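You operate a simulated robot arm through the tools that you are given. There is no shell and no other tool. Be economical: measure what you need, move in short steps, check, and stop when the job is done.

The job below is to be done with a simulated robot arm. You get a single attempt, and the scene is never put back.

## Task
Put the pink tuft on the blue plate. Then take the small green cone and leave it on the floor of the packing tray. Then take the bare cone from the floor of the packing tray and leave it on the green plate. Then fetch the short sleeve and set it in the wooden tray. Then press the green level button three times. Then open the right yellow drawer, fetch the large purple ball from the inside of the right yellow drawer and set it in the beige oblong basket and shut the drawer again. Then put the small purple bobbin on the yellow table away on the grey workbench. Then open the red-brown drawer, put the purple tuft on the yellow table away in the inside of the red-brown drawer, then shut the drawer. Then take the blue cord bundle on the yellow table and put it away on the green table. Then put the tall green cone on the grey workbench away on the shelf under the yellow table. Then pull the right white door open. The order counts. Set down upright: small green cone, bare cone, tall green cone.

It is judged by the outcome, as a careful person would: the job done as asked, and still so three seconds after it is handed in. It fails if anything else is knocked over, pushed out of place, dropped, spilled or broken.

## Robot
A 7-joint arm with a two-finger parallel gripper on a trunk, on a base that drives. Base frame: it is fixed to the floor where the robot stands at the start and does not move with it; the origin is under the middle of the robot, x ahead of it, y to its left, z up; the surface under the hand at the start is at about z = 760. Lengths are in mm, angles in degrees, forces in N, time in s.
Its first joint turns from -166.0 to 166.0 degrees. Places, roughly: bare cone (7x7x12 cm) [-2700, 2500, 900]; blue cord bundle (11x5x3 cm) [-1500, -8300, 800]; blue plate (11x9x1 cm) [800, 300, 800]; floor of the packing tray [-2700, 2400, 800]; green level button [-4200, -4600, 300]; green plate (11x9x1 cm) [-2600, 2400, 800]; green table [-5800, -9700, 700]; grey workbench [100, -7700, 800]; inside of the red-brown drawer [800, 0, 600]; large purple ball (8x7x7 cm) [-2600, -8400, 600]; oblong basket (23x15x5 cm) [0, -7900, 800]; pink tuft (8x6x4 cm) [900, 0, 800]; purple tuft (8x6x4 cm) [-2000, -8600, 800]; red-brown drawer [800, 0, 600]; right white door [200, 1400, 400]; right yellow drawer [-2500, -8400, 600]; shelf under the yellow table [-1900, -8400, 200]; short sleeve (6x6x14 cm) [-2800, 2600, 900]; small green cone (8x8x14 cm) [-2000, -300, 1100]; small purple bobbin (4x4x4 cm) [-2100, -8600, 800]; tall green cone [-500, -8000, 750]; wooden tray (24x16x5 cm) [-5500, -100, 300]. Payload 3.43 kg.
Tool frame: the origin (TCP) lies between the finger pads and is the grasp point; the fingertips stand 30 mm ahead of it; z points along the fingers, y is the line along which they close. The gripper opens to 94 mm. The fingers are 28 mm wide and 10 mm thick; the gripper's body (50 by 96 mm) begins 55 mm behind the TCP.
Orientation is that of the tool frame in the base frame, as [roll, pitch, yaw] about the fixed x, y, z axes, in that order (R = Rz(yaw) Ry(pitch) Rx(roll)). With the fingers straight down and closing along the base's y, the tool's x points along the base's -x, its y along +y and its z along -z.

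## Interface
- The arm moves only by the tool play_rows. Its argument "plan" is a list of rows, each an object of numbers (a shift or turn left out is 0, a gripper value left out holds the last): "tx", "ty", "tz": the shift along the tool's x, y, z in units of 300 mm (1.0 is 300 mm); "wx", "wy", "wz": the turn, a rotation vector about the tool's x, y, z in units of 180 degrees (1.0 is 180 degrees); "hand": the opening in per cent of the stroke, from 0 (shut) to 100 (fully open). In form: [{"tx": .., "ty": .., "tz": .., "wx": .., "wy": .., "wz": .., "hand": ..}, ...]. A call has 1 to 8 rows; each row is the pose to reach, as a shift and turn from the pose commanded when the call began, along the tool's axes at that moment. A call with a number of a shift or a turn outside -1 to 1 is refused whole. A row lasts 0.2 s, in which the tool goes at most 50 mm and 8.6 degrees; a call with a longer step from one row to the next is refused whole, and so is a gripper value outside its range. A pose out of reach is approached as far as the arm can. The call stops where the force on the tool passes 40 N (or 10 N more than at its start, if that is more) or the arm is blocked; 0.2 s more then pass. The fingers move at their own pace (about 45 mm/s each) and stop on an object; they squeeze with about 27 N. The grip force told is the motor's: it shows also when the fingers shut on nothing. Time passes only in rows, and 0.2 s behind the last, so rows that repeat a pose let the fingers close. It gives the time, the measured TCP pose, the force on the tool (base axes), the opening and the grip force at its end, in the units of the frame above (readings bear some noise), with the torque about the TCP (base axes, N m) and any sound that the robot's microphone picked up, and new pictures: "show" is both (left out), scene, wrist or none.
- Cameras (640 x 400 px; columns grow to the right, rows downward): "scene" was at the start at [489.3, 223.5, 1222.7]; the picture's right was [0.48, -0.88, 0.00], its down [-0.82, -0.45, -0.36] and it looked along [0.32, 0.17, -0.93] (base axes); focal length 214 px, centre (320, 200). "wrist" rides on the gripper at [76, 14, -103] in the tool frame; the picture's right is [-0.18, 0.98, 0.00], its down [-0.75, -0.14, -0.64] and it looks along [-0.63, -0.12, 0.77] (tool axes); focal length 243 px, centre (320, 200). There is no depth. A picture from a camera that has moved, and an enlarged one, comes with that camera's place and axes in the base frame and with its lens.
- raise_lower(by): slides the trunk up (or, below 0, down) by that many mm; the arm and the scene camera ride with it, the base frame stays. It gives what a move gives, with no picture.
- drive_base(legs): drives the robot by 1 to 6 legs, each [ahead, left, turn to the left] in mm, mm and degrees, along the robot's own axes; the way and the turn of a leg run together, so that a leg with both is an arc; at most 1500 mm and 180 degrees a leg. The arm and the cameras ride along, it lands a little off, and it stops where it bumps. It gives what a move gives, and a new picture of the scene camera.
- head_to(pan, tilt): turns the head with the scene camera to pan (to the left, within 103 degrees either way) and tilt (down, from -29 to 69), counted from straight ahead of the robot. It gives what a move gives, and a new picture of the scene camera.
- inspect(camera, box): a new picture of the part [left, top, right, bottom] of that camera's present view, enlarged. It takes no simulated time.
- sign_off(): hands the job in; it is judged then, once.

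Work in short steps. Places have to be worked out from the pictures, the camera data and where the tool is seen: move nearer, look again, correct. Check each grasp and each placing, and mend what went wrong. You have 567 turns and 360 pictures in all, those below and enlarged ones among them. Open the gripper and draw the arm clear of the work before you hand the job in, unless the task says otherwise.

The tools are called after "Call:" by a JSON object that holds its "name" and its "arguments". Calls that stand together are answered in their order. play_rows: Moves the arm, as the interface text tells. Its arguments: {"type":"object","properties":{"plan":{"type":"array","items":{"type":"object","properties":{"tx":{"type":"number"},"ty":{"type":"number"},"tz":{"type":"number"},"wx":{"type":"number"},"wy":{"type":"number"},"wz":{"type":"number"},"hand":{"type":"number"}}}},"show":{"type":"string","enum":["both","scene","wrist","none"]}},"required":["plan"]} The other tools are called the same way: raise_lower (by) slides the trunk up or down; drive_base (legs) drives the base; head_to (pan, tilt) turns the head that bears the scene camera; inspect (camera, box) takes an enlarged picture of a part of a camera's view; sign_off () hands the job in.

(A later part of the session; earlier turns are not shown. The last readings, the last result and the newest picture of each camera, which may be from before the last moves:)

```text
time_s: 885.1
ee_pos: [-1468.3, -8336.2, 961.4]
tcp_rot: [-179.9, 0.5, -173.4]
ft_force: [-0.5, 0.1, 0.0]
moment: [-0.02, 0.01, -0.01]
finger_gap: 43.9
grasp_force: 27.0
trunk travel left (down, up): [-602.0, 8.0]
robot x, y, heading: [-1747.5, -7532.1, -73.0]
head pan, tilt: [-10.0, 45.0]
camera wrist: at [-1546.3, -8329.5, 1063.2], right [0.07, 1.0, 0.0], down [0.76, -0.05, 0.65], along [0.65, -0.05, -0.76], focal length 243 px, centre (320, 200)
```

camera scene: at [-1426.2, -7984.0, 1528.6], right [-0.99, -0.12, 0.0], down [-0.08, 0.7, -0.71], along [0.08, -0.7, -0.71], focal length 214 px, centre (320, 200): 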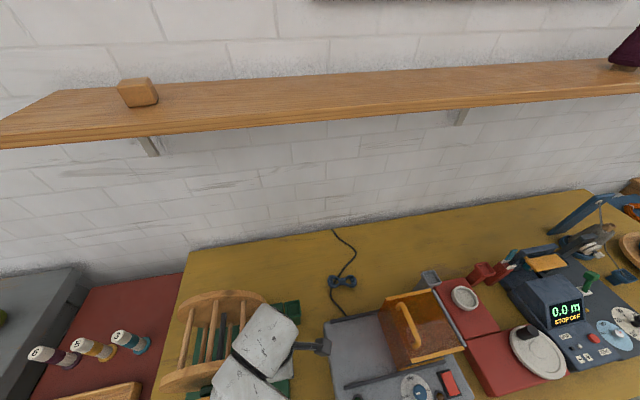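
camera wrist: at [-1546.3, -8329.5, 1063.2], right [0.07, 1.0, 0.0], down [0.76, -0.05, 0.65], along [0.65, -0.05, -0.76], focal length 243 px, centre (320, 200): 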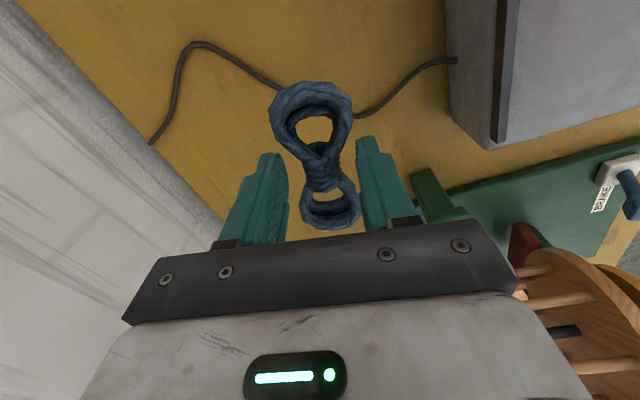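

Bundle held, cable left free. Retract and drive west to the green table.

Call:
{"name": "play_rows", "arguments": {"plan": [{"tz": -0.12}, {"tz": -0.16, "tx": 0.025, "ty": 0.13}, {"tz": -0.16, "tx": 0.05, "ty": 0.28}, {"tz": -0.16, "tx": 0.08, "ty": 0.43}, {"tz": -0.16, "tx": 0.1, "ty": 0.57}, {"tz": -0.16, "tx": 0.126, "ty": 0.688}], "show": "none"}}

Call:
{"name": "drive_base", "arguments": {"legs": [[-400, 0, 0], [0, -1500, 0], [0, -1500, 0], [0, -1470, 0], [100, 0, 0]]}}

```text
time_s: 886.5
ee_pos: [-1530.1, -8131.7, 1009.6]
tcp_rot: [-179.9, 0.4, -173.4]
ft_force: [1.2, -0.2, -0.2]
moment: [0.01, -0.02, 0.01]
finger_gap: 43.9
grasp_force: 26.9
trunk travel left (down, up): [-602.0, 8.0]
robot x, y, heading: [-1745.4, -7536.8, -73.3]
head pan, tilt: [-10.0, 45.0]
```

```text
time_s: 906.8
ee_pos: [-5273.9, -8689.6, 1029.6]
tcp_rot: [-178.0, 1.4, -178.2]
ft_force: [-0.2, -0.2, 0.6]
moment: [-0.04, -0.04, -0.01]
finger_gap: 43.7
grasp_force: 26.6
trunk travel left (down, up): [-602.0, 8.0]
robot x, y, heading: [-5426.7, -8113.5, -78.4]
head pan, tilt: [-10.0, 45.0]
stopped in leg 4: the robot was blocked; the commanded pose is now the measured one
camera scene: at [-5144.8, -8587.0, 1527.9], right [-1.0, -0.03, 0.0], down [-0.03, 0.71, -0.71], along [0.02, -0.71, -0.71], focal length 214 px, centre (320, 200)
```

scene: 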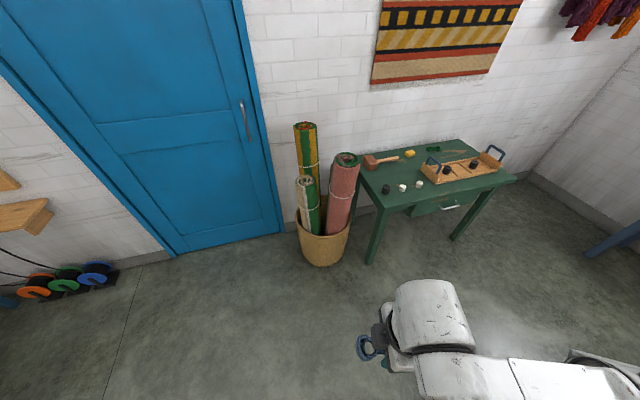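

Blocked by the loom on the right. Straighten, go ahead past it, then right to the green table.

Call:
{"name": "drive_base", "arguments": {"legs": [[0, 0, 5.4], [0, 80, 0], [470, 0, 0], [0, -862, 0]]}}

```text
time_s: 908.5
ee_pos: [-5213.7, -8652.1, 1017.6]
tcp_rot: [-179.3, 1.3, -171.7]
ft_force: [0.3, -0.9, -0.9]
moment: [-0.01, 0.0, -0.03]
finger_gap: 43.5
grasp_force: 26.9
trunk travel left (down, up): [-602.0, 8.0]
robot x, y, heading: [-5430.8, -8080.7, -71.5]
head pan, tilt: [-10.0, 45.0]
stopped in leg 2: the robot was blocked; the commanded pose is now the measured one
camera scene: at [-5096.7, -8513.4, 1528.5], right [-0.99, -0.15, 0.0], down [-0.11, 0.7, -0.71], along [0.1, -0.7, -0.71], focal length 214 px, centre (320, 200)
```

scene: 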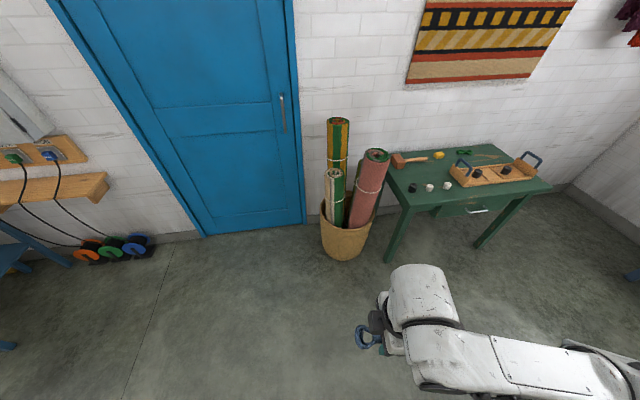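

Stuck against something at the side; go ahead first, then right.

Call:
{"name": "drive_base", "arguments": {"legs": [[450, 0, 0], [0, -840, 0]]}}

```text
time_s: 909.9
ee_pos: [-5315.1, -8724.2, 1019.4]
tcp_rot: [-179.4, 1.6, 179.7]
ft_force: [-0.9, 0.3, 0.0]
moment: [0.03, -0.05, -0.01]
finger_gap: 44.0
grasp_force: 27.4
trunk travel left (down, up): [-602.0, 8.0]
robot x, y, heading: [-5449.0, -8122.3, -80.1]
head pan, tilt: [-10.0, 45.0]
stopped in leg 1: the robot was blocked; the commanded pose is now the measured one
camera scene: at [-5177.0, -8603.5, 1528.4], right [-1.0, 0.01, 0.0], down [0.0, 0.71, -0.71], along [-0.01, -0.71, -0.71], focal length 214 px, centre (320, 200)
```

scene: 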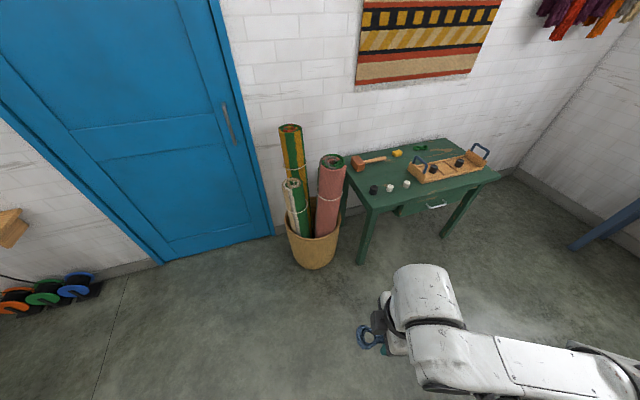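

Look to the right to see what blocks the base.

Call:
{"name": "head_to", "arguments": {"pan": -100, "tilt": 50}}

```text
time_s: 911.5
ee_pos: [-5315.7, -8720.9, 1020.0]
tcp_rot: [-179.2, 1.7, 179.7]
ft_force: [-0.1, 0.2, -0.5]
moment: [-0.01, -0.01, 0.01]
finger_gap: 43.6
grasp_force: 27.3
trunk travel left (down, up): [-602.0, 8.0]
robot x, y, heading: [-5442.5, -8118.5, -80.2]
head pan, tilt: [-100.0, 50.0]
camera scene: at [-5252.5, -8519.7, 1522.1], right [0.01, 1.0, 0.0], down [0.76, -0.01, -0.65], along [-0.65, 0.0, -0.76], focal length 214 px, centre (320, 200)
```

scene: 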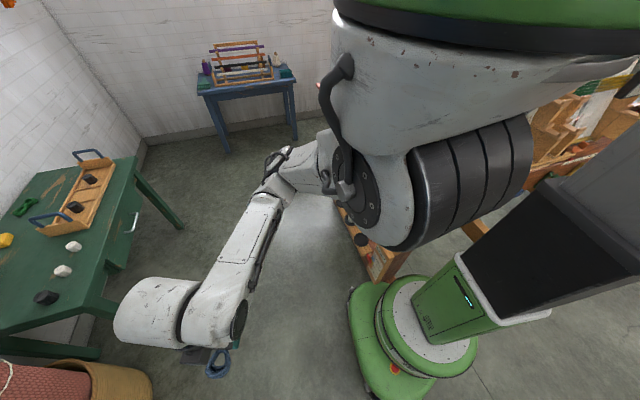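

A wooden chest touches the base's right-front corner. Move left (east) first, then ahead, straighten, then right.

Call:
{"name": "drive_base", "arguments": {"legs": [[-60, 60, 0], [0, 120, 0], [520, 0, 0], [0, 0, 7], [0, -850, 0]]}}

```text
time_s: 913.0
ee_pos: [-5224.6, -8655.9, 1018.2]
tcp_rot: [-179.3, 1.7, -171.5]
ft_force: [-0.8, 0.2, -0.7]
moment: [0.04, -0.01, 0.0]
finger_gap: 43.6
grasp_force: 27.3
trunk travel left (down, up): [-602.0, 8.0]
robot x, y, heading: [-5439.4, -8082.7, -71.3]
head pan, tilt: [-100.0, 50.0]
stopped in leg 2: the robot was blocked; the commanded pose is now the measured one
camera scene: at [-5189.8, -8444.9, 1521.9], right [-0.15, 0.99, 0.0], down [0.76, 0.11, -0.65], along [-0.64, -0.1, -0.76], focal length 214 px, centre (320, 200)
```

scene: 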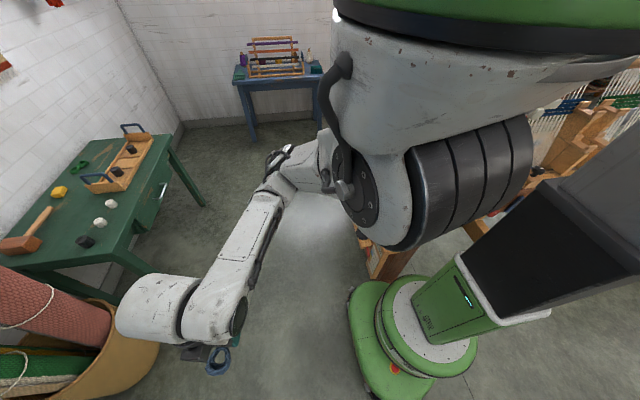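

Sideways is blocked but backing works. Back up 300, then left, ahead and right around the chest.

Call:
{"name": "drive_base", "arguments": {"legs": [[-300, 0, 0], [0, 350, 0], [830, 0, 0], [0, -900, 0]]}}

```text
time_s: 914.4
ee_pos: [-5111.8, -8531.1, 1023.3]
tcp_rot: [-179.0, 1.8, -158.6]
ft_force: [-0.4, 0.8, -0.9]
moment: [-0.06, 0.0, 0.0]
finger_gap: 43.8
grasp_force: 27.1
trunk travel left (down, up): [-602.0, 8.0]
robot x, y, heading: [-5447.9, -8020.5, -58.5]
head pan, tilt: [-100.0, 50.0]
stopped in leg 1: the robot was blocked; the commanded pose is now the measured one
camera scene: at [-5121.2, -8319.0, 1522.6], right [-0.37, 0.93, 0.0], down [0.71, 0.28, -0.65], along [-0.6, -0.24, -0.76], focal length 214 px, centre (320, 200)
```

scene: 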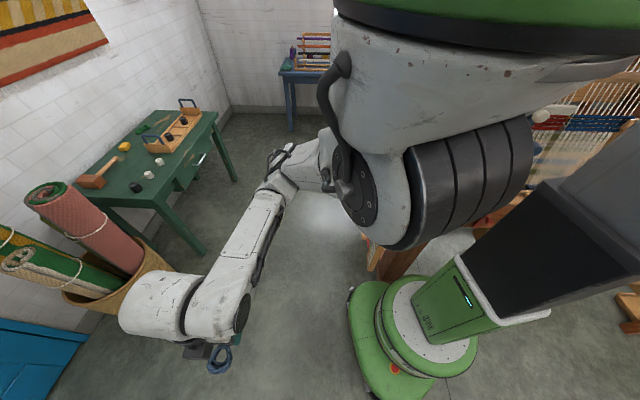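

The base is hooked on the chest's corner; at this heading "ahead" points away from it. Drive ahead, straighten, then right.

Call:
{"name": "drive_base", "arguments": {"legs": [[450, 0, 0], [0, 0, -14.3], [200, 0, 0], [0, -850, 0]]}}

```text
time_s: 915.8
ee_pos: [-5200.2, -8626.8, 1021.6]
tcp_rot: [-179.2, 2.0, -167.8]
ft_force: [-0.6, -0.3, -0.4]
moment: [0.03, 0.01, 0.0]
finger_gap: 43.6
grasp_force: 27.0
trunk travel left (down, up): [-602.0, 8.0]
robot x, y, heading: [-5444.8, -8064.1, -67.8]
head pan, tilt: [-100.0, 50.0]
stopped in leg 1: the robot was blocked; the commanded pose is now the measured one
camera scene: at [-5170.5, -8412.4, 1522.0], right [-0.21, 0.98, 0.0], down [0.75, 0.16, -0.65], along [-0.63, -0.14, -0.76], focal length 214 px, centre (320, 200)
```

scene: 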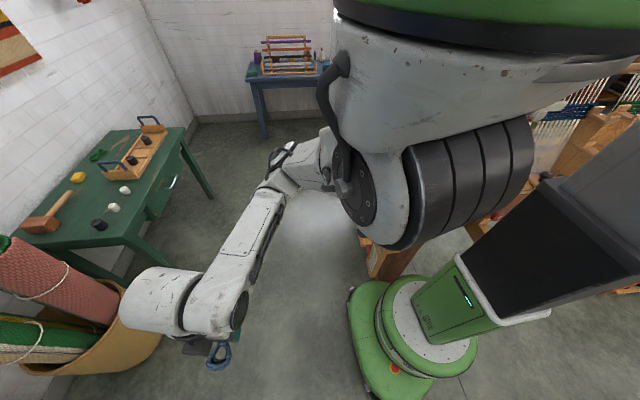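

I need to see the left rear too.

Call:
{"name": "head_to", "arguments": {"pan": 103, "tilt": 55}}

```text
time_s: 918.8
ee_pos: [-5199.4, -8627.3, 1019.6]
tcp_rot: [-179.3, 2.1, -167.9]
ft_force: [1.0, 0.1, -1.2]
moment: [0.01, 0.0, 0.0]
finger_gap: 43.7
grasp_force: 26.9
trunk travel left (down, up): [-602.0, 8.0]
robot x, y, heading: [-5439.5, -8068.7, -67.5]
head pan, tilt: [103.0, 55.0]
camera scene: at [-5036.1, -8355.3, 1514.9], right [0.58, -0.82, 0.0], down [-0.67, -0.47, -0.57], along [0.47, 0.33, -0.82], focal length 214 px, centre (320, 200)
```

scene: 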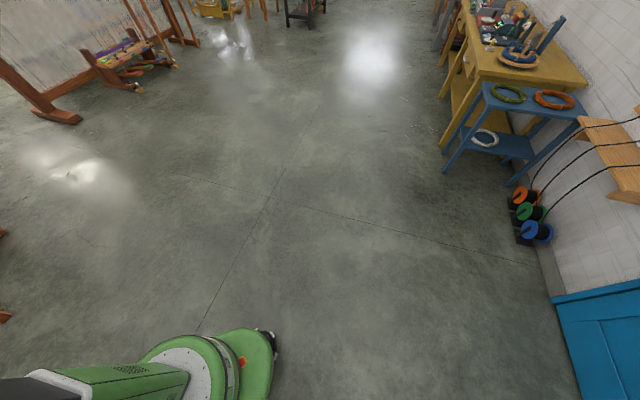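

The left side is free. Try a pure left move first, then ahead and right.

Call:
{"name": "drive_base", "arguments": {"legs": [[0, 250, 0], [0, 0, -5.5], [650, 0, 0], [0, -1000, 0]]}}

```text
time_s: 920.0
ee_pos: [-5166.2, -8595.4, 1019.7]
tcp_rot: [-179.3, 2.3, -164.1]
ft_force: [-0.6, 0.1, -0.1]
moment: [0.0, 0.04, 0.0]
finger_gap: 43.8
grasp_force: 26.7
trunk travel left (down, up): [-602.0, 8.0]
robot x, y, heading: [-5446.5, -8046.9, -64.0]
head pan, tilt: [103.0, 55.0]
stopped in leg 1: the robot was blocked; the commanded pose is now the measured one
camera scene: at [-5018.8, -8310.7, 1514.6], right [0.63, -0.78, 0.0], down [-0.64, -0.52, -0.57], along [0.44, 0.36, -0.82], focal length 214 px, centre (320, 200)
```

scene: 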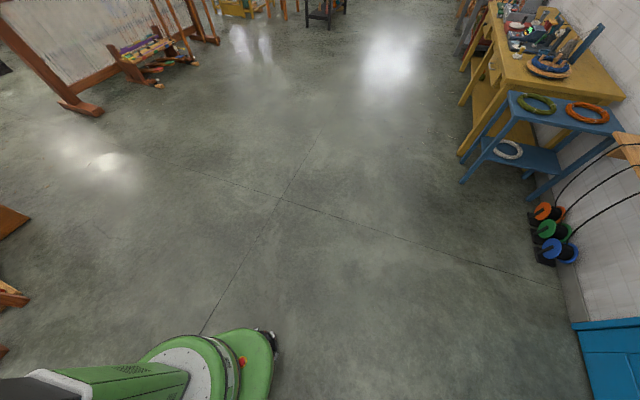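

Perhaps the raised tower is caught on the loom's frame. Lower the trunk 350 mm and try again.

Call:
{"name": "raise_lower", "arguments": {"by": -350}}

```text
time_s: 923.4
ee_pos: [-5167.1, -8594.5, 671.1]
tcp_rot: [-179.2, 2.4, -164.2]
ft_force: [0.0, 0.0, -0.6]
moment: [-0.03, 0.01, -0.01]
finger_gap: 44.0
grasp_force: 27.0
trunk travel left (down, up): [-252.0, 358.0]
robot x, y, heading: [-5447.8, -8041.6, -63.9]
head pan, tilt: [103.0, 55.0]
```

Call:
{"name": "drive_base", "arguments": {"legs": [[0, 250, 0], [0, 0, -9], [620, 0, 0], [0, -1020, 0]]}}

```text
time_s: 924.6
ee_pos: [-5133.8, -8556.9, 670.0]
tcp_rot: [-179.4, 2.5, -160.1]
ft_force: [0.9, 1.0, -0.5]
moment: [0.03, 0.0, 0.03]
finger_gap: 43.8
grasp_force: 26.4
trunk travel left (down, up): [-252.0, 358.0]
robot x, y, heading: [-5448.2, -8026.9, -60.0]
head pan, tilt: [103.0, 55.0]
stopped in leg 1: the robot was blocked; the commanded pose is now the measured one
camera scene: at [-5005.1, -8262.1, 1164.7], right [0.68, -0.73, 0.0], down [-0.6, -0.56, -0.57], along [0.42, 0.39, -0.82], focal length 214 px, centre (320, 200)
```

scene: 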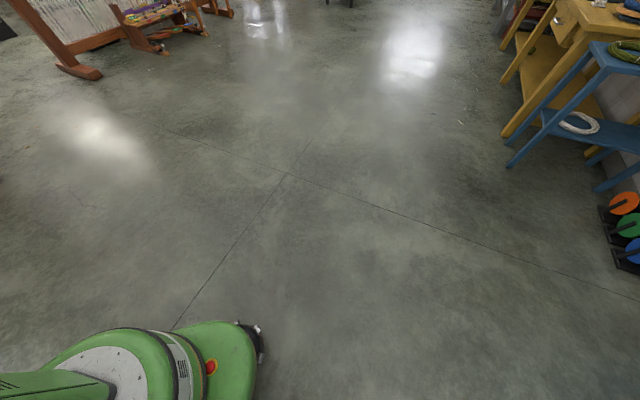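

The base pivots about a point ~286 mm to its right. Drive an arc around that point (turning right 80°), then move away from it.

Call:
{"name": "drive_base", "arguments": {"legs": [[400, 0, -80], [0, 300, 0]]}}

```text
time_s: 927.1
ee_pos: [-5626.2, -8817.6, 671.4]
tcp_rot: [-179.3, 2.6, 152.8]
ft_force: [0.2, 0.9, 0.4]
moment: [0.04, 0.04, 0.0]
finger_gap: 43.8
grasp_force: 26.8
trunk travel left (down, up): [-252.0, 358.0]
robot x, y, heading: [-5449.8, -8226.3, -107.2]
head pan, tilt: [103.0, 55.0]
stopped in leg 1: the robot was blocked; the commanded pose is now the measured one
camera scene: at [-5320.7, -8713.0, 1165.6], right [-0.07, -1.0, 0.0], down [-0.82, 0.06, -0.57], along [0.57, -0.04, -0.82], focal length 214 px, centre (320, 200)
```

scene: 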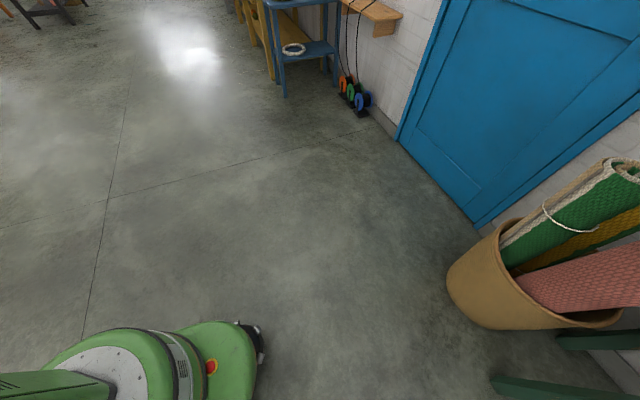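

That freed it some. Continue ahead, straighten, then right and ahead to the green table.

Call:
{"name": "drive_base", "arguments": {"legs": [[330, 0, 0], [0, 0, 34], [0, -540, 0], [90, 0, 0]]}}

```text
time_s: 928.4
ee_pos: [-5806.4, -8798.7, 634.5]
tcp_rot: [178.1, 8.1, 142.6]
ft_force: [-0.1, -0.6, -1.0]
moment: [0.01, 0.0, 0.0]
finger_gap: 43.5
grasp_force: 26.6
trunk travel left (down, up): [-252.0, 358.0]
robot x, y, heading: [-5475.2, -8242.9, -116.3]
head pan, tilt: [103.0, 55.0]
stopped in leg 1: the robot was blocked; the commanded pose is now the measured one
camera scene: at [-5377.9, -8740.5, 1167.6], right [-0.23, -0.97, 0.01], down [-0.82, 0.18, -0.54], along [0.53, -0.13, -0.84], focal length 214 px, centre (320, 200)
```

scene: 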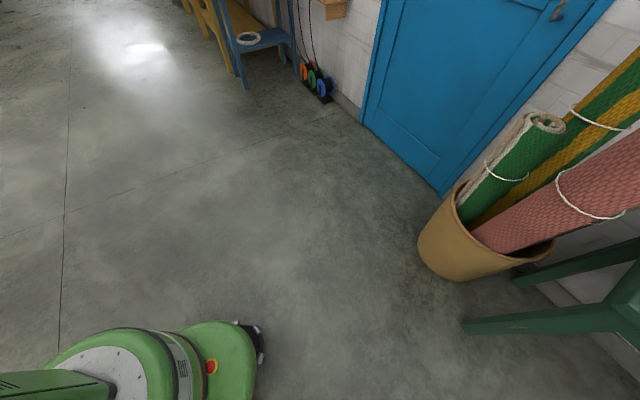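

The arm itself seems to be touching something. Look at the right side once more.

Call:
{"name": "head_to", "arguments": {"pan": -95, "tilt": 45}}

```text
time_s: 931.3
ee_pos: [-5796.8, -8799.2, 639.3]
tcp_rot: [178.4, 7.4, 143.0]
ft_force: [0.5, -0.7, 0.1]
moment: [-0.02, -0.01, 0.01]
finger_gap: 43.8
grasp_force: 26.9
trunk travel left (down, up): [-252.0, 358.0]
robot x, y, heading: [-5469.1, -8243.6, -116.0]
head pan, tilt: [-95.0, 45.0]
camera scene: at [-5514.5, -8681.3, 1186.9], right [0.51, 0.86, -0.02], down [0.58, -0.37, -0.73], along [-0.63, 0.36, -0.68], focal length 214 px, centre (320, 200)
```

scene: 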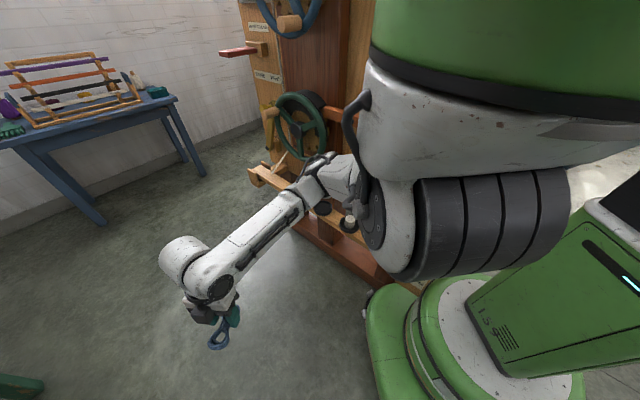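

The loom's end frame is right beside the arm. Move left (southeast) away from it, straighten, go ahead and then right.

Call:
{"name": "drive_base", "arguments": {"legs": [[0, 300, 0], [0, 0, 43], [180, 0, 0], [0, -900, 0]]}}

```text
time_s: 932.0
ee_pos: [-5835.9, -8796.0, 605.2]
tcp_rot: [175.7, 10.8, 142.0]
ft_force: [0.0, 1.4, -0.7]
moment: [0.0, 0.0, -0.03]
finger_gap: 43.6
grasp_force: 27.1
trunk travel left (down, up): [-252.0, 358.0]
robot x, y, heading: [-5465.5, -8242.5, -116.5]
head pan, tilt: [-95.0, 45.0]
stopped in leg 1: the robot was blocked; the commanded pose is now the measured one
camera scene: at [-5540.3, -8681.1, 1180.7], right [0.52, 0.85, -0.01], down [0.6, -0.37, -0.71], along [-0.61, 0.37, -0.7], focal length 214 px, centre (320, 200)
```

scene: 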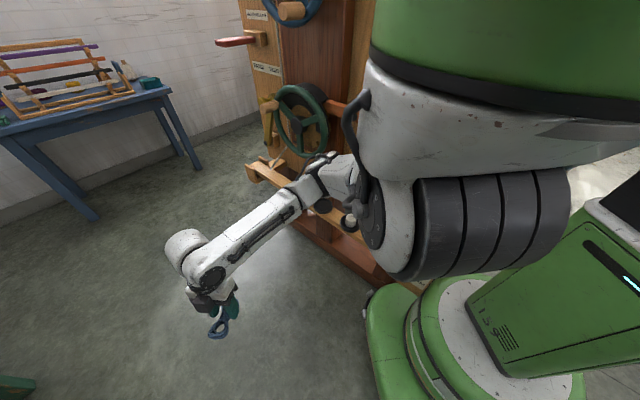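

The base isn't moving but the arm is being pushed: an arm link is caught on the loom's end frame. Swing the arm to the left first.

Call:
{"name": "play_rows", "arguments": {"plan": [{"tx": -0.12, "ty": 0.03}, {"tx": -0.26, "ty": 0.06}, {"tx": -0.4, "ty": 0.09}, {"tx": -0.54, "ty": 0.12}, {"tx": -0.68, "ty": 0.15}, {"tx": -0.82, "ty": 0.18}], "show": "none"}}

```text
time_s: 933.4
ee_pos: [-5602.0, -8902.5, 661.6]
tcp_rot: [176.1, 10.4, 142.3]
ft_force: [0.3, 0.9, -0.1]
moment: [0.03, -0.03, -0.04]
finger_gap: 44.0
grasp_force: 26.5
trunk travel left (down, up): [-252.0, 358.0]
robot x, y, heading: [-5459.9, -8244.6, -116.1]
head pan, tilt: [-95.0, 45.0]
```

The arm swung free. Try the drive again.

Call:
{"name": "drive_base", "arguments": {"legs": [[0, 300, 0], [0, 0, 43], [180, 0, 0], [0, -900, 0]]}}

```text
time_s: 934.0
ee_pos: [-5609.2, -8900.7, 659.6]
tcp_rot: [175.6, 11.0, 142.2]
ft_force: [0.6, -0.7, 0.4]
moment: [0.02, 0.03, 0.04]
finger_gap: 43.8
grasp_force: 26.8
trunk travel left (down, up): [-252.0, 358.0]
robot x, y, heading: [-5459.5, -8238.3, -116.2]
head pan, tilt: [-95.0, 45.0]
stopped in leg 1: the robot was blocked; the commanded pose is now the measured one
camera scene: at [-5544.4, -8681.0, 1179.3], right [0.52, 0.86, 0.0], down [0.6, -0.37, -0.71], along [-0.61, 0.37, -0.7], focal length 214 px, centre (320, 200)
```

scene: 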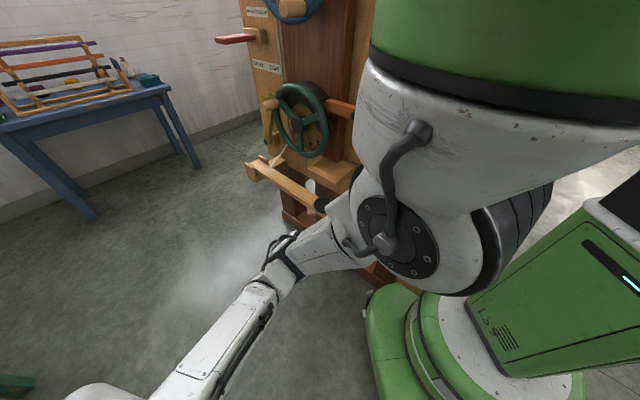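

The arm's tilt shows it is still in contact somewhere. Level the tool and extend it forward, away from the body.

Call:
{"name": "play_rows", "arguments": {"plan": [{"wx": 0.012, "wy": 0.03, "tz": -0.05}, {"wx": 0.024, "wy": 0.061, "tz": -0.15}, {"wx": 0.024, "wy": 0.061, "tz": -0.28}, {"wx": 0.024, "wy": 0.061, "tz": -0.4}], "show": "none"}}

Call:
{"name": "raise_lower", "arguments": {"by": 200}}

```text
time_s: 935.0
ee_pos: [-5631.2, -8895.0, 779.1]
tcp_rot: [180.0, 0.1, 142.7]
ft_force: [0.8, 0.2, -0.1]
moment: [0.02, -0.02, 0.01]
finger_gap: 43.9
grasp_force: 27.1
trunk travel left (down, up): [-252.0, 358.0]
robot x, y, heading: [-5460.5, -8243.4, -116.3]
head pan, tilt: [-95.0, 45.0]
```

```text
time_s: 937.2
ee_pos: [-5630.3, -8896.3, 977.8]
tcp_rot: [-180.0, 0.1, 142.6]
ft_force: [0.0, 0.6, -0.6]
moment: [-0.02, -0.01, 0.02]
finger_gap: 43.8
grasp_force: 27.1
trunk travel left (down, up): [-452.0, 158.0]
robot x, y, heading: [-5456.8, -8243.7, -116.4]
head pan, tilt: [-95.0, 45.0]
```

Try freeing the base with a larger turn to the left combined with a left motion.

Call:
{"name": "drive_base", "arguments": {"legs": [[0, 0, 60], [0, 300, 0]]}}

```text
time_s: 939.1
ee_pos: [-5423.8, -8847.2, 979.8]
tcp_rot: [-180.0, 0.4, 159.2]
ft_force: [-0.4, 0.9, 0.1]
moment: [-0.02, 0.0, -0.01]
finger_gap: 43.9
grasp_force: 27.0
trunk travel left (down, up): [-452.0, 158.0]
robot x, y, heading: [-5441.8, -8173.5, -99.6]
head pan, tilt: [-95.0, 45.0]
stopped in leg 1: the robot was blocked; the commanded pose is now the measured one
camera scene: at [-5397.9, -8617.5, 1379.3], right [0.25, 0.97, 0.0], down [0.68, -0.18, -0.71], along [-0.69, 0.18, -0.7], focal length 214 px, centre (320, 200)
```

scene: 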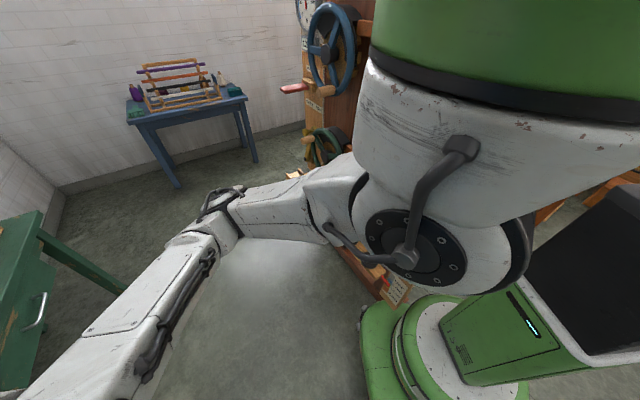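

Call:
{"name": "inspect", "arguments": {"camera": "scene", "box": [310, 200, 550, 350]}}

```text
2.67 times, centred on (430, 275) of scene
camera zoom: at [-5397.9, -8617.5, 1379.3], right [0.25, 0.97, 0.0], down [0.68, -0.18, -0.71], along [-0.69, 0.18, -0.7], focal length 572 px, centre (27, 0)
```

zoom: 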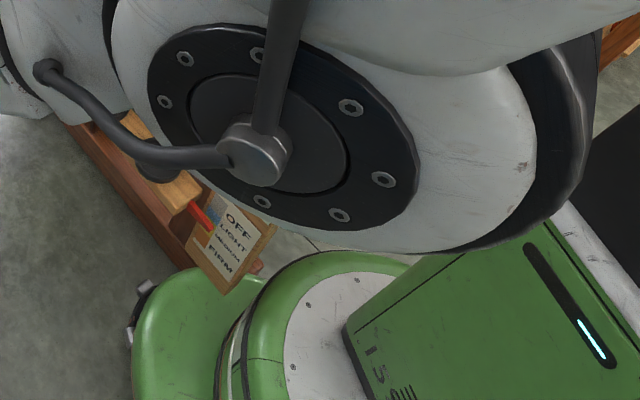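

The lever panel of the loom sits against my pedestal; the way out is straight left (east). Try it at this heading.

Call:
{"name": "drive_base", "arguments": {"legs": [[0, 400, 0], [0, 300, 0], [400, 0, 0]]}}

```text
time_s: 940.3
ee_pos: [-5377.5, -8826.4, 979.1]
tcp_rot: [179.9, 0.6, 163.1]
ft_force: [0.3, -0.2, -0.1]
moment: [-0.01, 0.02, 0.05]
finger_gap: 44.0
grasp_force: 26.9
trunk travel left (down, up): [-452.0, 158.0]
robot x, y, heading: [-5436.1, -8152.2, -95.7]
head pan, tilt: [-95.0, 45.0]
stopped in leg 1: the robot was blocked; the commanded pose is now the measured one
camera scene: at [-5361.8, -8595.7, 1379.3], right [0.18, 0.98, 0.0], down [0.69, -0.13, -0.71], along [-0.7, 0.13, -0.7], focal length 214 px, centre (320, 200)
```

scene: 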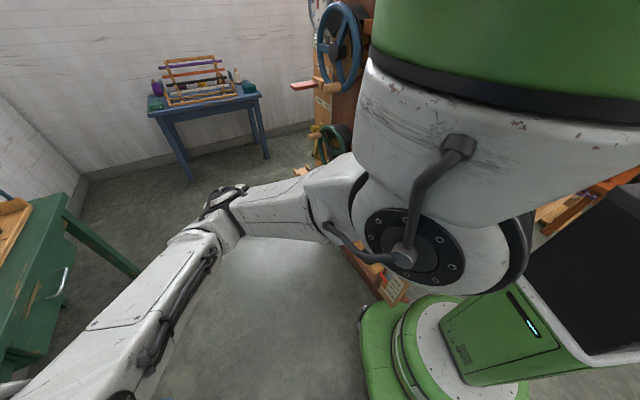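

Try swinging further around the pivot (radius 249 mm) to the right, then left.

Call:
{"name": "drive_base", "arguments": {"legs": [[391, 0, -90], [0, 300, 0], [300, 0, 0]]}}

```text
time_s: 942.2
ee_pos: [-5671.0, -8882.7, 979.2]
tcp_rot: [179.9, 0.8, 139.9]
ft_force: [-0.1, -0.6, 0.2]
moment: [0.03, -0.02, 0.0]
finger_gap: 44.0
grasp_force: 27.1
trunk travel left (down, up): [-452.0, 158.0]
robot x, y, heading: [-5458.8, -8245.5, -118.6]
head pan, tilt: [-95.0, 45.0]
stopped in leg 1: the robot was blocked; the commanded pose is now the measured one
camera scene: at [-5563.4, -8680.2, 1379.2], right [0.56, 0.83, 0.0], down [0.59, -0.39, -0.71], along [-0.59, 0.39, -0.7], focal length 214 px, centre (320, 200)
```

scene: 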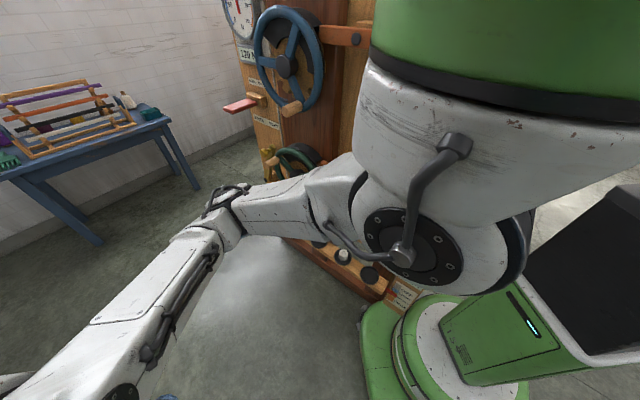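

Swing the other way around the pivot (back with left turn), then away.

Call:
{"name": "drive_base", "arguments": {"legs": [[-478, 0, 110], [0, 250, 0], [250, 0, 0]]}}

```text
time_s: 945.8
ee_pos: [-4898.9, -8293.0, 979.7]
tcp_rot: [180.0, 0.8, -146.6]
ft_force: [-0.4, -0.6, -1.4]
moment: [0.05, -0.06, -0.01]
finger_gap: 43.7
grasp_force: 27.0
trunk travel left (down, up): [-452.0, 158.0]
robot x, y, heading: [-5451.4, -7901.4, -45.3]
head pan, tilt: [-95.0, 45.0]
stopped in leg 1: the robot was blocked; the commanded pose is now the measured one
camera scene: at [-5067.2, -8130.5, 1378.6], right [-0.64, 0.77, 0.0], down [0.54, 0.45, -0.71], along [-0.54, -0.45, -0.71], focal length 214 px, centre (320, 200)
```

scene: 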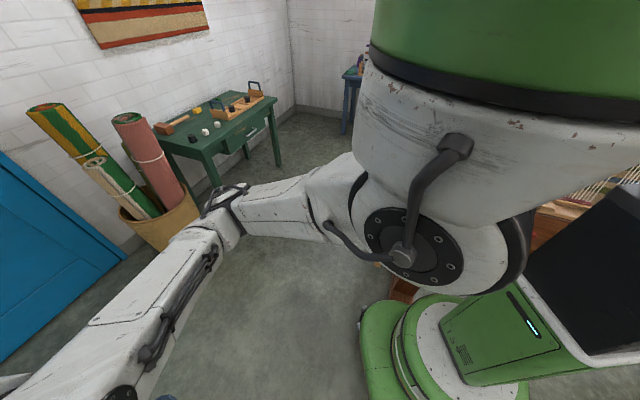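

The base has moved ~70 mm off the catch. Move left now, then straighten, ahead and right along the south side.

Call:
{"name": "drive_base", "arguments": {"legs": [[0, 300, 0], [0, 0, -27.7], [900, 0, 0], [0, -1070, 0]]}}

```text
time_s: 958.5
ee_pos: [-5677.3, -9459.0, 979.4]
tcp_rot: [-180.0, 0.9, -173.5]
ft_force: [-0.5, 1.5, -0.4]
moment: [-0.01, -0.02, -0.02]
finger_gap: 43.8
grasp_force: 26.6
trunk travel left (down, up): [-452.0, 158.0]
robot x, y, heading: [-5997.1, -8866.2, -72.2]
head pan, tilt: [-95.0, 45.0]
camera scene: at [-5753.2, -9240.7, 1378.6], right [-0.22, 0.97, 0.0], down [0.69, 0.16, -0.71], along [-0.69, -0.16, -0.71], focal length 214 px, centre (320, 200)
```

scene: 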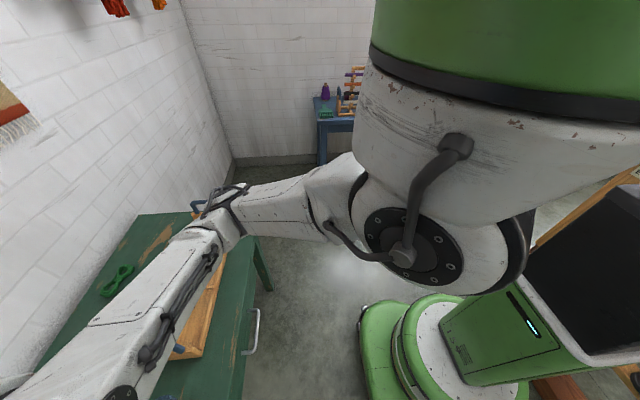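

Free at last, and the tool is already over the green table. Look with the wrist camera for a free spot.

Call:
{"name": "inspect", "arguments": {"camera": "wrist", "box": [0, 0, 640, 400]}}

```text
1.00 times, centred on (320, 200) of wrist (not enlarged: the box is as wide or as high as the picture)
camera zoom: at [-5755.3, -9454.2, 1080.3], right [0.07, 1.0, 0.01], down [0.76, -0.06, 0.65], along [0.65, -0.04, -0.76], focal length 243 px, centre (320, 200)
```

zoom: 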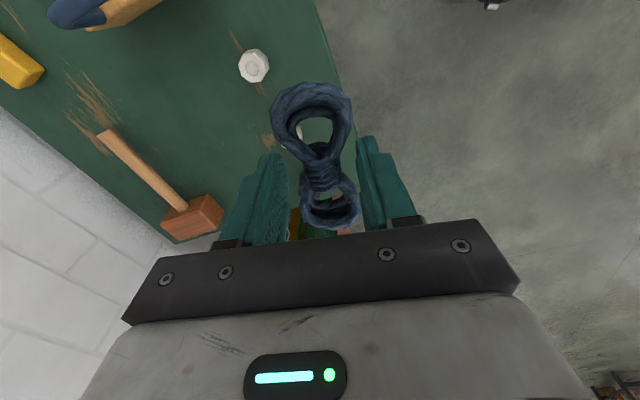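

Free spot at about [-5640, -9650]. Move there, lower the trunk 150 mm, then descend.

Call:
{"name": "play_rows", "arguments": {"plan": [{"tx": -0.01, "ty": -0.15}, {"tx": -0.02, "ty": -0.3}, {"tx": -0.035, "ty": -0.45}, {"tx": -0.045, "ty": -0.6}, {"tx": -0.05, "ty": -0.647}], "show": "none"}}

Call:
{"name": "raise_lower", "arguments": {"by": -150}}

Call:
{"name": "play_rows", "arguments": {"plan": [{"tz": 0.12}, {"tz": 0.2}, {"tz": 0.25}], "show": "none"}}

```text
time_s: 959.8
ee_pos: [-5640.2, -9651.1, 978.3]
tcp_rot: [179.8, 0.9, -173.5]
ft_force: [-0.9, -1.0, -1.5]
moment: [-0.01, -0.03, 0.02]
finger_gap: 43.8
grasp_force: 27.3
trunk travel left (down, up): [-452.0, 158.0]
robot x, y, heading: [-5993.4, -8860.6, -72.2]
head pan, tilt: [-95.0, 45.0]
```

```text
time_s: 961.5
ee_pos: [-5588.7, -9599.5, 840.9]
tcp_rot: [179.7, 0.4, -169.0]
ft_force: [3.9, -2.9, -0.2]
moment: [0.15, 0.26, 0.02]
finger_gap: 43.9
grasp_force: 26.8
trunk travel left (down, up): [-302.0, 308.0]
robot x, y, heading: [-6010.9, -8831.6, -67.4]
head pan, tilt: [-95.0, 45.0]
```

```text
time_s: 962.5
ee_pos: [-5618.5, -9591.7, 795.5]
tcp_rot: [-178.1, 2.0, -169.9]
ft_force: [-1.6, -0.8, 1.0]
moment: [0.06, -0.1, 0.01]
finger_gap: 44.0
grasp_force: 27.1
trunk travel left (down, up): [-302.0, 308.0]
robot x, y, heading: [-6005.2, -8839.0, -68.3]
head pan, tilt: [-95.0, 45.0]
stopped in row 3: the arm was blocked; the commanded pose is now the measured one
```

A link touched the table's things when lowering. Raise the trunk again fully for a steeper reach and look.

Call:
{"name": "raise_lower", "arguments": {"by": 300}}

Call:
{"name": "head_to", "arguments": {"pan": -10, "tilt": 50}}

```text
time_s: 963.0
ee_pos: [-5599.3, -9559.7, 821.6]
tcp_rot: [-176.0, 1.7, -168.3]
ft_force: [1.3, 0.6, -1.7]
moment: [-0.1, 0.21, -0.02]
finger_gap: 43.7
grasp_force: 26.8
trunk travel left (down, up): [-324.0, 286.0]
robot x, y, heading: [-6005.0, -8844.0, -67.1]
head pan, tilt: [-95.0, 45.0]
stopped: the arm was blocked; the commanded pose is now the measured one
```

```text
time_s: 964.6
ee_pos: [-5603.5, -9564.4, 820.1]
tcp_rot: [-176.2, 1.8, -168.6]
ft_force: [0.2, -0.1, -0.7]
moment: [0.06, 0.0, -0.03]
finger_gap: 43.9
grasp_force: 27.0
trunk travel left (down, up): [-324.0, 286.0]
robot x, y, heading: [-6006.2, -8841.5, -67.3]
head pan, tilt: [-10.0, 50.0]
camera scene: at [-5626.6, -9278.4, 1232.5], right [-0.98, -0.22, 0.0], down [-0.18, 0.76, -0.62], along [0.13, -0.61, -0.78], focal length 214 px, centre (320, 200)
```

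scene: 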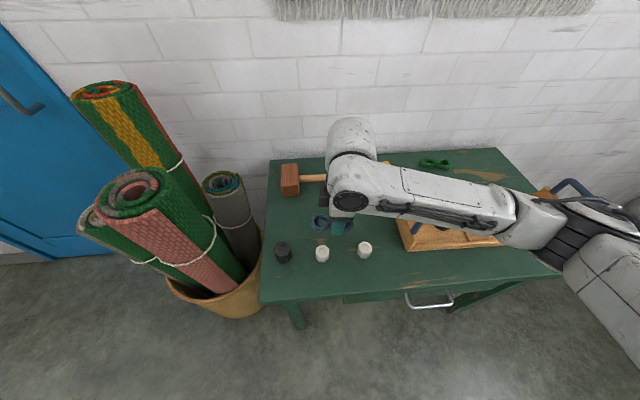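

The forearm lies across the tray on the table. Lift the tool with the arm first, then raise the trunk.

Call:
{"name": "play_rows", "arguments": {"plan": [{"tz": -0.1}, {"tz": -0.22}, {"tz": -0.36}, {"tz": -0.5}], "show": "none"}}

Call:
{"name": "raise_lower", "arguments": {"by": 250}}

```text
time_s: 965.6
ee_pos: [-5607.1, -9558.0, 934.2]
tcp_rot: [-176.0, 2.0, -168.6]
ft_force: [0.3, -0.1, 0.5]
moment: [-0.03, 0.01, 0.01]
finger_gap: 43.8
grasp_force: 27.1
out of reach, approached as far as the arm can: row 4
trunk travel left (down, up): [-324.0, 286.0]
robot x, y, heading: [-6006.0, -8845.7, -67.2]
head pan, tilt: [-10.0, 50.0]
```

```text
time_s: 968.2
ee_pos: [-5606.9, -9556.0, 1186.0]
tcp_rot: [-175.9, 2.1, -168.6]
ft_force: [0.5, -1.0, -0.5]
moment: [-0.02, 0.0, 0.03]
finger_gap: 44.1
grasp_force: 27.4
trunk travel left (down, up): [-574.0, 36.0]
robot x, y, heading: [-6004.1, -8842.2, -67.2]
head pan, tilt: [-10.0, 50.0]
```

Freed. Level the tool and descend over the free spot between mallet and knobs at [-5605, -9590].

Call:
{"name": "play_rows", "arguments": {"plan": [{"tx": 0.016, "ty": -0.05, "tz": 0.1, "wx": -0.023, "wy": 0.0117}, {"tx": 0.016, "ty": -0.112, "tz": 0.24, "wx": -0.023, "wy": 0.0117}, {"tx": 0.016, "ty": -0.112, "tz": 0.4, "wx": -0.023, "wy": 0.0117}, {"tx": 0.016, "ty": -0.112, "tz": 0.56, "wx": -0.023, "wy": 0.0117}, {"tx": 0.016, "ty": -0.112, "tz": 0.72, "wx": -0.023, "wy": 0.0117}, {"tx": 0.016, "ty": -0.112, "tz": 0.88, "wx": -0.023, "wy": 0.0117}, {"tx": 0.016, "ty": -0.112, "tz": 1.0, "wx": -0.023, "wy": 0.0117}], "show": "wrist"}}

```text
time_s: 969.8
ee_pos: [-5591.0, -9607.3, 888.6]
tcp_rot: [180.0, 0.1, -168.7]
ft_force: [-0.4, 0.5, 0.1]
moment: [0.02, -0.01, 0.0]
finger_gap: 43.5
grasp_force: 27.3
trunk travel left (down, up): [-574.0, 36.0]
robot x, y, heading: [-6005.7, -8844.5, -67.3]
head pan, tilt: [-10.0, 50.0]
camera wrist: at [-5668.7, -9606.4, 990.7], right [-0.01, 1.0, 0.0], down [0.77, 0.01, 0.64], along [0.64, 0.01, -0.77], focal length 243 px, centre (320, 200)
```

wrist: 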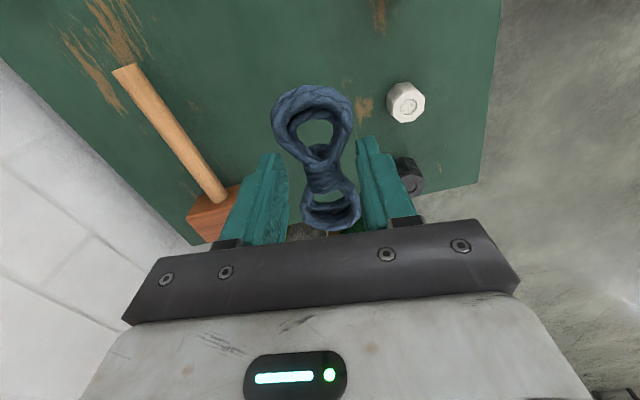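

Landing spot is clear. Descend to ~762, then step to contact.

Call:
{"name": "play_rows", "arguments": {"plan": [{"tz": 0.14}, {"tz": 0.28}, {"tz": 0.38}, {"tz": 0.42}], "show": "none"}}

Call:
{"name": "play_rows", "arguments": {"plan": [{"tz": 0.02}, {"tz": 0.04}], "show": "none"}}

```text
time_s: 970.8
ee_pos: [-5591.6, -9608.0, 762.9]
tcp_rot: [180.0, 0.0, -168.6]
ft_force: [0.4, -0.4, 0.3]
moment: [0.0, -0.01, 0.01]
finger_gap: 44.0
grasp_force: 27.1
trunk travel left (down, up): [-574.0, 36.0]
robot x, y, heading: [-6004.7, -8844.2, -67.1]
head pan, tilt: [-10.0, 50.0]
```

```text
time_s: 971.4
ee_pos: [-5591.7, -9607.4, 750.8]
tcp_rot: [-179.9, 0.0, -168.7]
ft_force: [-0.9, -0.6, -0.5]
moment: [0.02, 0.0, -0.02]
finger_gap: 43.7
grasp_force: 26.7
trunk travel left (down, up): [-574.0, 36.0]
robot x, y, heading: [-6005.5, -8845.2, -67.3]
head pan, tilt: [-10.0, 50.0]
```

Call:
{"name": "play_rows", "arguments": {"plan": [{"tz": 0.02}, {"tz": 0.04}], "show": "none"}}

Call:
{"name": "play_rows", "arguments": {"plan": [{"tz": 0.02}, {"tz": 0.035}], "show": "none"}}

```text
time_s: 972.0
ee_pos: [-5590.3, -9608.9, 745.9]
tcp_rot: [-179.9, 0.0, -168.6]
ft_force: [-3.9, 7.7, 21.4]
moment: [0.35, 0.13, 0.07]
finger_gap: 43.6
grasp_force: 27.3
trunk travel left (down, up): [-574.0, 36.0]
robot x, y, heading: [-6003.5, -8839.2, -67.1]
head pan, tilt: [-10.0, 50.0]
stopped in row 2: the force on the tool passed its limit at 45 N (the readings are from after the stop); the commanded pose is now the measured one
```

```text
time_s: 972.5
ee_pos: [-5589.9, -9610.2, 744.5]
tcp_rot: [-179.9, 0.1, -168.6]
ft_force: [-4.8, 7.2, 19.8]
moment: [0.31, 0.25, 0.04]
finger_gap: 43.8
grasp_force: 26.9
out of reach, approached as far as the arm can: row 1, 2
trunk travel left (down, up): [-574.0, 36.0]
robot x, y, heading: [-6000.6, -8843.8, -67.2]
head pan, tilt: [-10.0, 50.0]
stopped in row 2: the force on the tool passed its limit at 44 N (the readings are from after the stop); the commanded pose is now the measured one
```

Contact. Open and rise straight up high, then retract.

Call:
{"name": "play_rows", "arguments": {"plan": [{"tz": -0.008, "hand": 60}, {"tz": -0.008, "hand": 75}, {"tz": -0.008, "hand": 75}, {"tz": -0.15}, {"tz": -0.31}, {"tz": -0.47}, {"tz": -0.63}, {"tz": -0.79}], "show": "none"}}

Call:
{"name": "play_rows", "arguments": {"plan": [{"tz": -0.15}, {"tz": -0.25, "ty": 0.1}, {"tz": -0.25, "ty": 0.25}, {"tz": -0.25, "ty": 0.4}, {"tz": -0.25, "ty": 0.55}, {"tz": -0.25, "ty": 0.7}], "show": "wrist"}}

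```text
time_s: 974.3
ee_pos: [-5593.9, -9606.8, 977.2]
tcp_rot: [-179.9, 0.1, -168.6]
ft_force: [0.7, -0.2, -0.5]
moment: [0.02, 0.01, -0.01]
finger_gap: 70.3
grasp_force: 0.0
trunk travel left (down, up): [-574.0, 36.0]
robot x, y, heading: [-6003.4, -8843.6, -67.2]
head pan, tilt: [-10.0, 50.0]
```

```text
time_s: 975.7
ee_pos: [-5633.1, -9401.7, 1054.7]
tcp_rot: [-179.8, 0.1, -168.6]
ft_force: [-0.3, 0.6, 0.1]
moment: [0.0, -0.01, -0.02]
finger_gap: 70.8
grasp_force: 0.0
trunk travel left (down, up): [-574.0, 36.0]
robot x, y, heading: [-6002.0, -8842.2, -67.3]
head pan, tilt: [-10.0, 50.0]
camera wrist: at [-5710.9, -9400.8, 1156.6], right [-0.01, 1.0, 0.0], down [0.76, 0.01, 0.64], along [0.64, 0.01, -0.77], focal length 243 px, centre (320, 200)
```

wrist: 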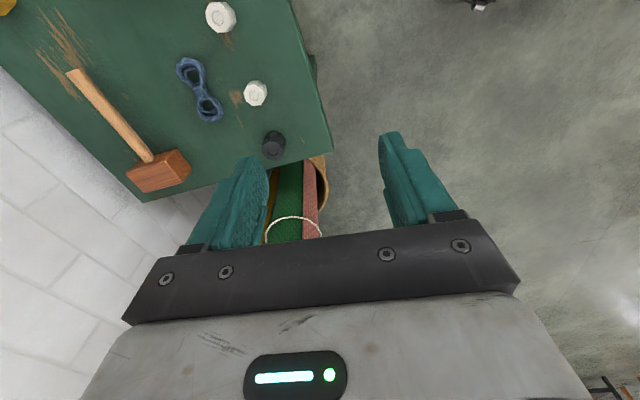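

The cord bundle is on the green table. Now fetch the tall green cone: drive east along the benches, keeping clear of the loom.

Call:
{"name": "drive_base", "arguments": {"legs": [[0, 0, -5.7], [0, 1500, 0], [-250, 0, 0], [0, 1500, 0], [0, 1500, 0], [0, 1040, 0]]}}

```text
time_s: 1004.1
ee_pos: [-521.8, -7252.7, 1054.0]
tcp_rot: [-179.8, 0.1, -169.6]
ft_force: [-1.4, -1.0, 0.5]
moment: [-0.03, -0.01, 0.01]
finger_gap: 70.4
grasp_force: 0.1
trunk travel left (down, up): [-574.0, 36.0]
robot x, y, heading: [-886.4, -6686.5, -68.2]
head pan, tilt: [-10.0, 50.0]
camera scene: at [-525.2, -7100.6, 1493.5], right [-0.98, -0.2, 0.0], down [-0.16, 0.75, -0.64], along [0.13, -0.63, -0.77], focal length 214 px, centre (320, 200)
```

scene: 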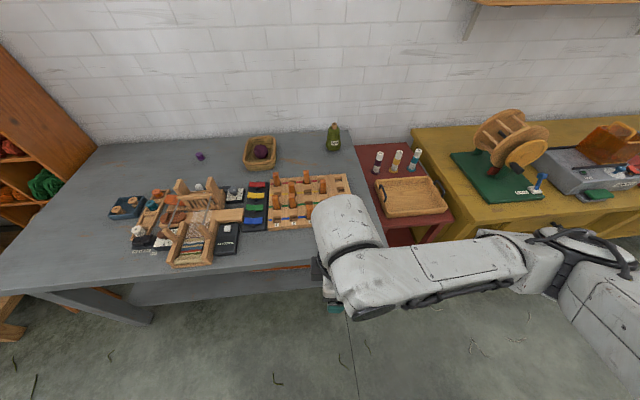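

Cone stands upright at about [-398, -8050], base 775, top ≈937. Turn, shift and drive up to the bench.

Call:
{"name": "drive_base", "arguments": {"legs": [[0, 0, -4.8], [0, 60, 0], [560, 0, 0]]}}

```text
time_s: 1008.3
ee_pos: [-354.8, -7792.2, 1054.1]
tcp_rot: [-179.7, 0.2, -174.6]
ft_force: [0.4, 0.5, 0.1]
moment: [-0.02, 0.02, -0.01]
finger_gap: 70.5
grasp_force: 0.1
trunk travel left (down, up): [-574.0, 36.0]
robot x, y, heading: [-664.9, -7199.8, -73.3]
head pan, tilt: [-10.0, 50.0]
camera scene: at [-344.6, -7640.3, 1493.5], right [-0.99, -0.12, 0.0], down [-0.09, 0.76, -0.64], along [0.08, -0.64, -0.77], focal length 214 px, centre (320, 200)
```

scene: 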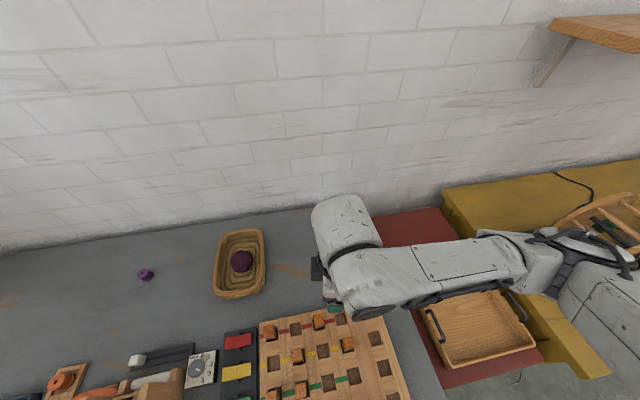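

Move above the cone with open fingers and look.

Call:
{"name": "play_rows", "arguments": {"plan": [{"tx": 0.04, "ty": -0.14, "hand": 100}, {"tx": 0.08, "ty": -0.29}, {"tx": 0.12, "ty": -0.43}, {"tx": 0.16, "ty": -0.57}, {"tx": 0.2, "ty": -0.71}, {"tx": 0.224, "ty": -0.8, "tz": 0.08}, {"tx": 0.224, "ty": -0.82, "tz": 0.15}], "show": "wrist"}}

```text
time_s: 1009.9
ee_pos: [-399.1, -8045.5, 1009.7]
tcp_rot: [-179.9, 0.1, -174.6]
ft_force: [0.0, 0.9, 0.4]
moment: [0.0, 0.02, 0.04]
finger_gap: 93.9
grasp_force: 0.1
trunk travel left (down, up): [-574.0, 36.0]
robot x, y, heading: [-665.7, -7194.7, -73.3]
head pan, tilt: [-10.0, 50.0]
camera wrist: at [-475.8, -8036.9, 1111.5], right [0.09, 1.0, 0.0], down [0.76, -0.07, 0.64], along [0.64, -0.06, -0.77], focal length 243 px, centre (320, 200)
```

wrist: 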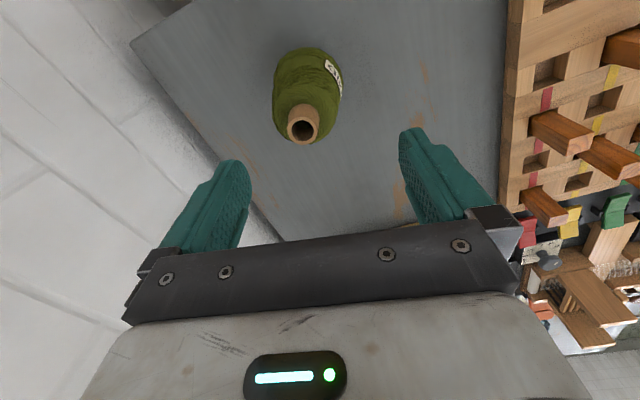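

Cone at [-401, -8056]. Descend to z≈893 and close, then lift a little to verify.

Call:
{"name": "play_rows", "arguments": {"plan": [{"tx": 0.01, "ty": -0.034, "tz": 0.1}, {"tx": 0.01, "ty": -0.034, "tz": 0.24}, {"tx": 0.01, "ty": -0.034, "tz": 0.34}, {"tx": 0.01, "ty": -0.034, "tz": 0.388}], "show": "none"}}

Call:
{"name": "play_rows", "arguments": {"plan": [{"hand": 0}, {"hand": 0}, {"hand": 0}, {"hand": 0}, {"tz": -0.03}, {"tz": -0.1}, {"tz": -0.2}], "show": "none"}}

```text
time_s: 1010.9
ee_pos: [-400.6, -8054.4, 895.5]
tcp_rot: [-179.8, 0.2, -174.6]
ft_force: [-0.1, 0.0, 0.4]
moment: [-0.01, 0.01, 0.01]
finger_gap: 94.3
grasp_force: 0.0
trunk travel left (down, up): [-574.0, 36.0]
robot x, y, heading: [-665.3, -7197.4, -73.1]
head pan, tilt: [-10.0, 50.0]
```

```text
time_s: 1012.5
ee_pos: [-400.7, -8054.2, 953.0]
tcp_rot: [-179.8, 0.0, -174.6]
ft_force: [-0.1, 0.1, -2.2]
moment: [-0.03, -0.01, 0.01]
finger_gap: 62.5
grasp_force: 27.1
trunk travel left (down, up): [-574.0, 36.0]
robot x, y, heading: [-663.8, -7197.6, -73.0]
head pan, tilt: [-10.0, 50.0]
```

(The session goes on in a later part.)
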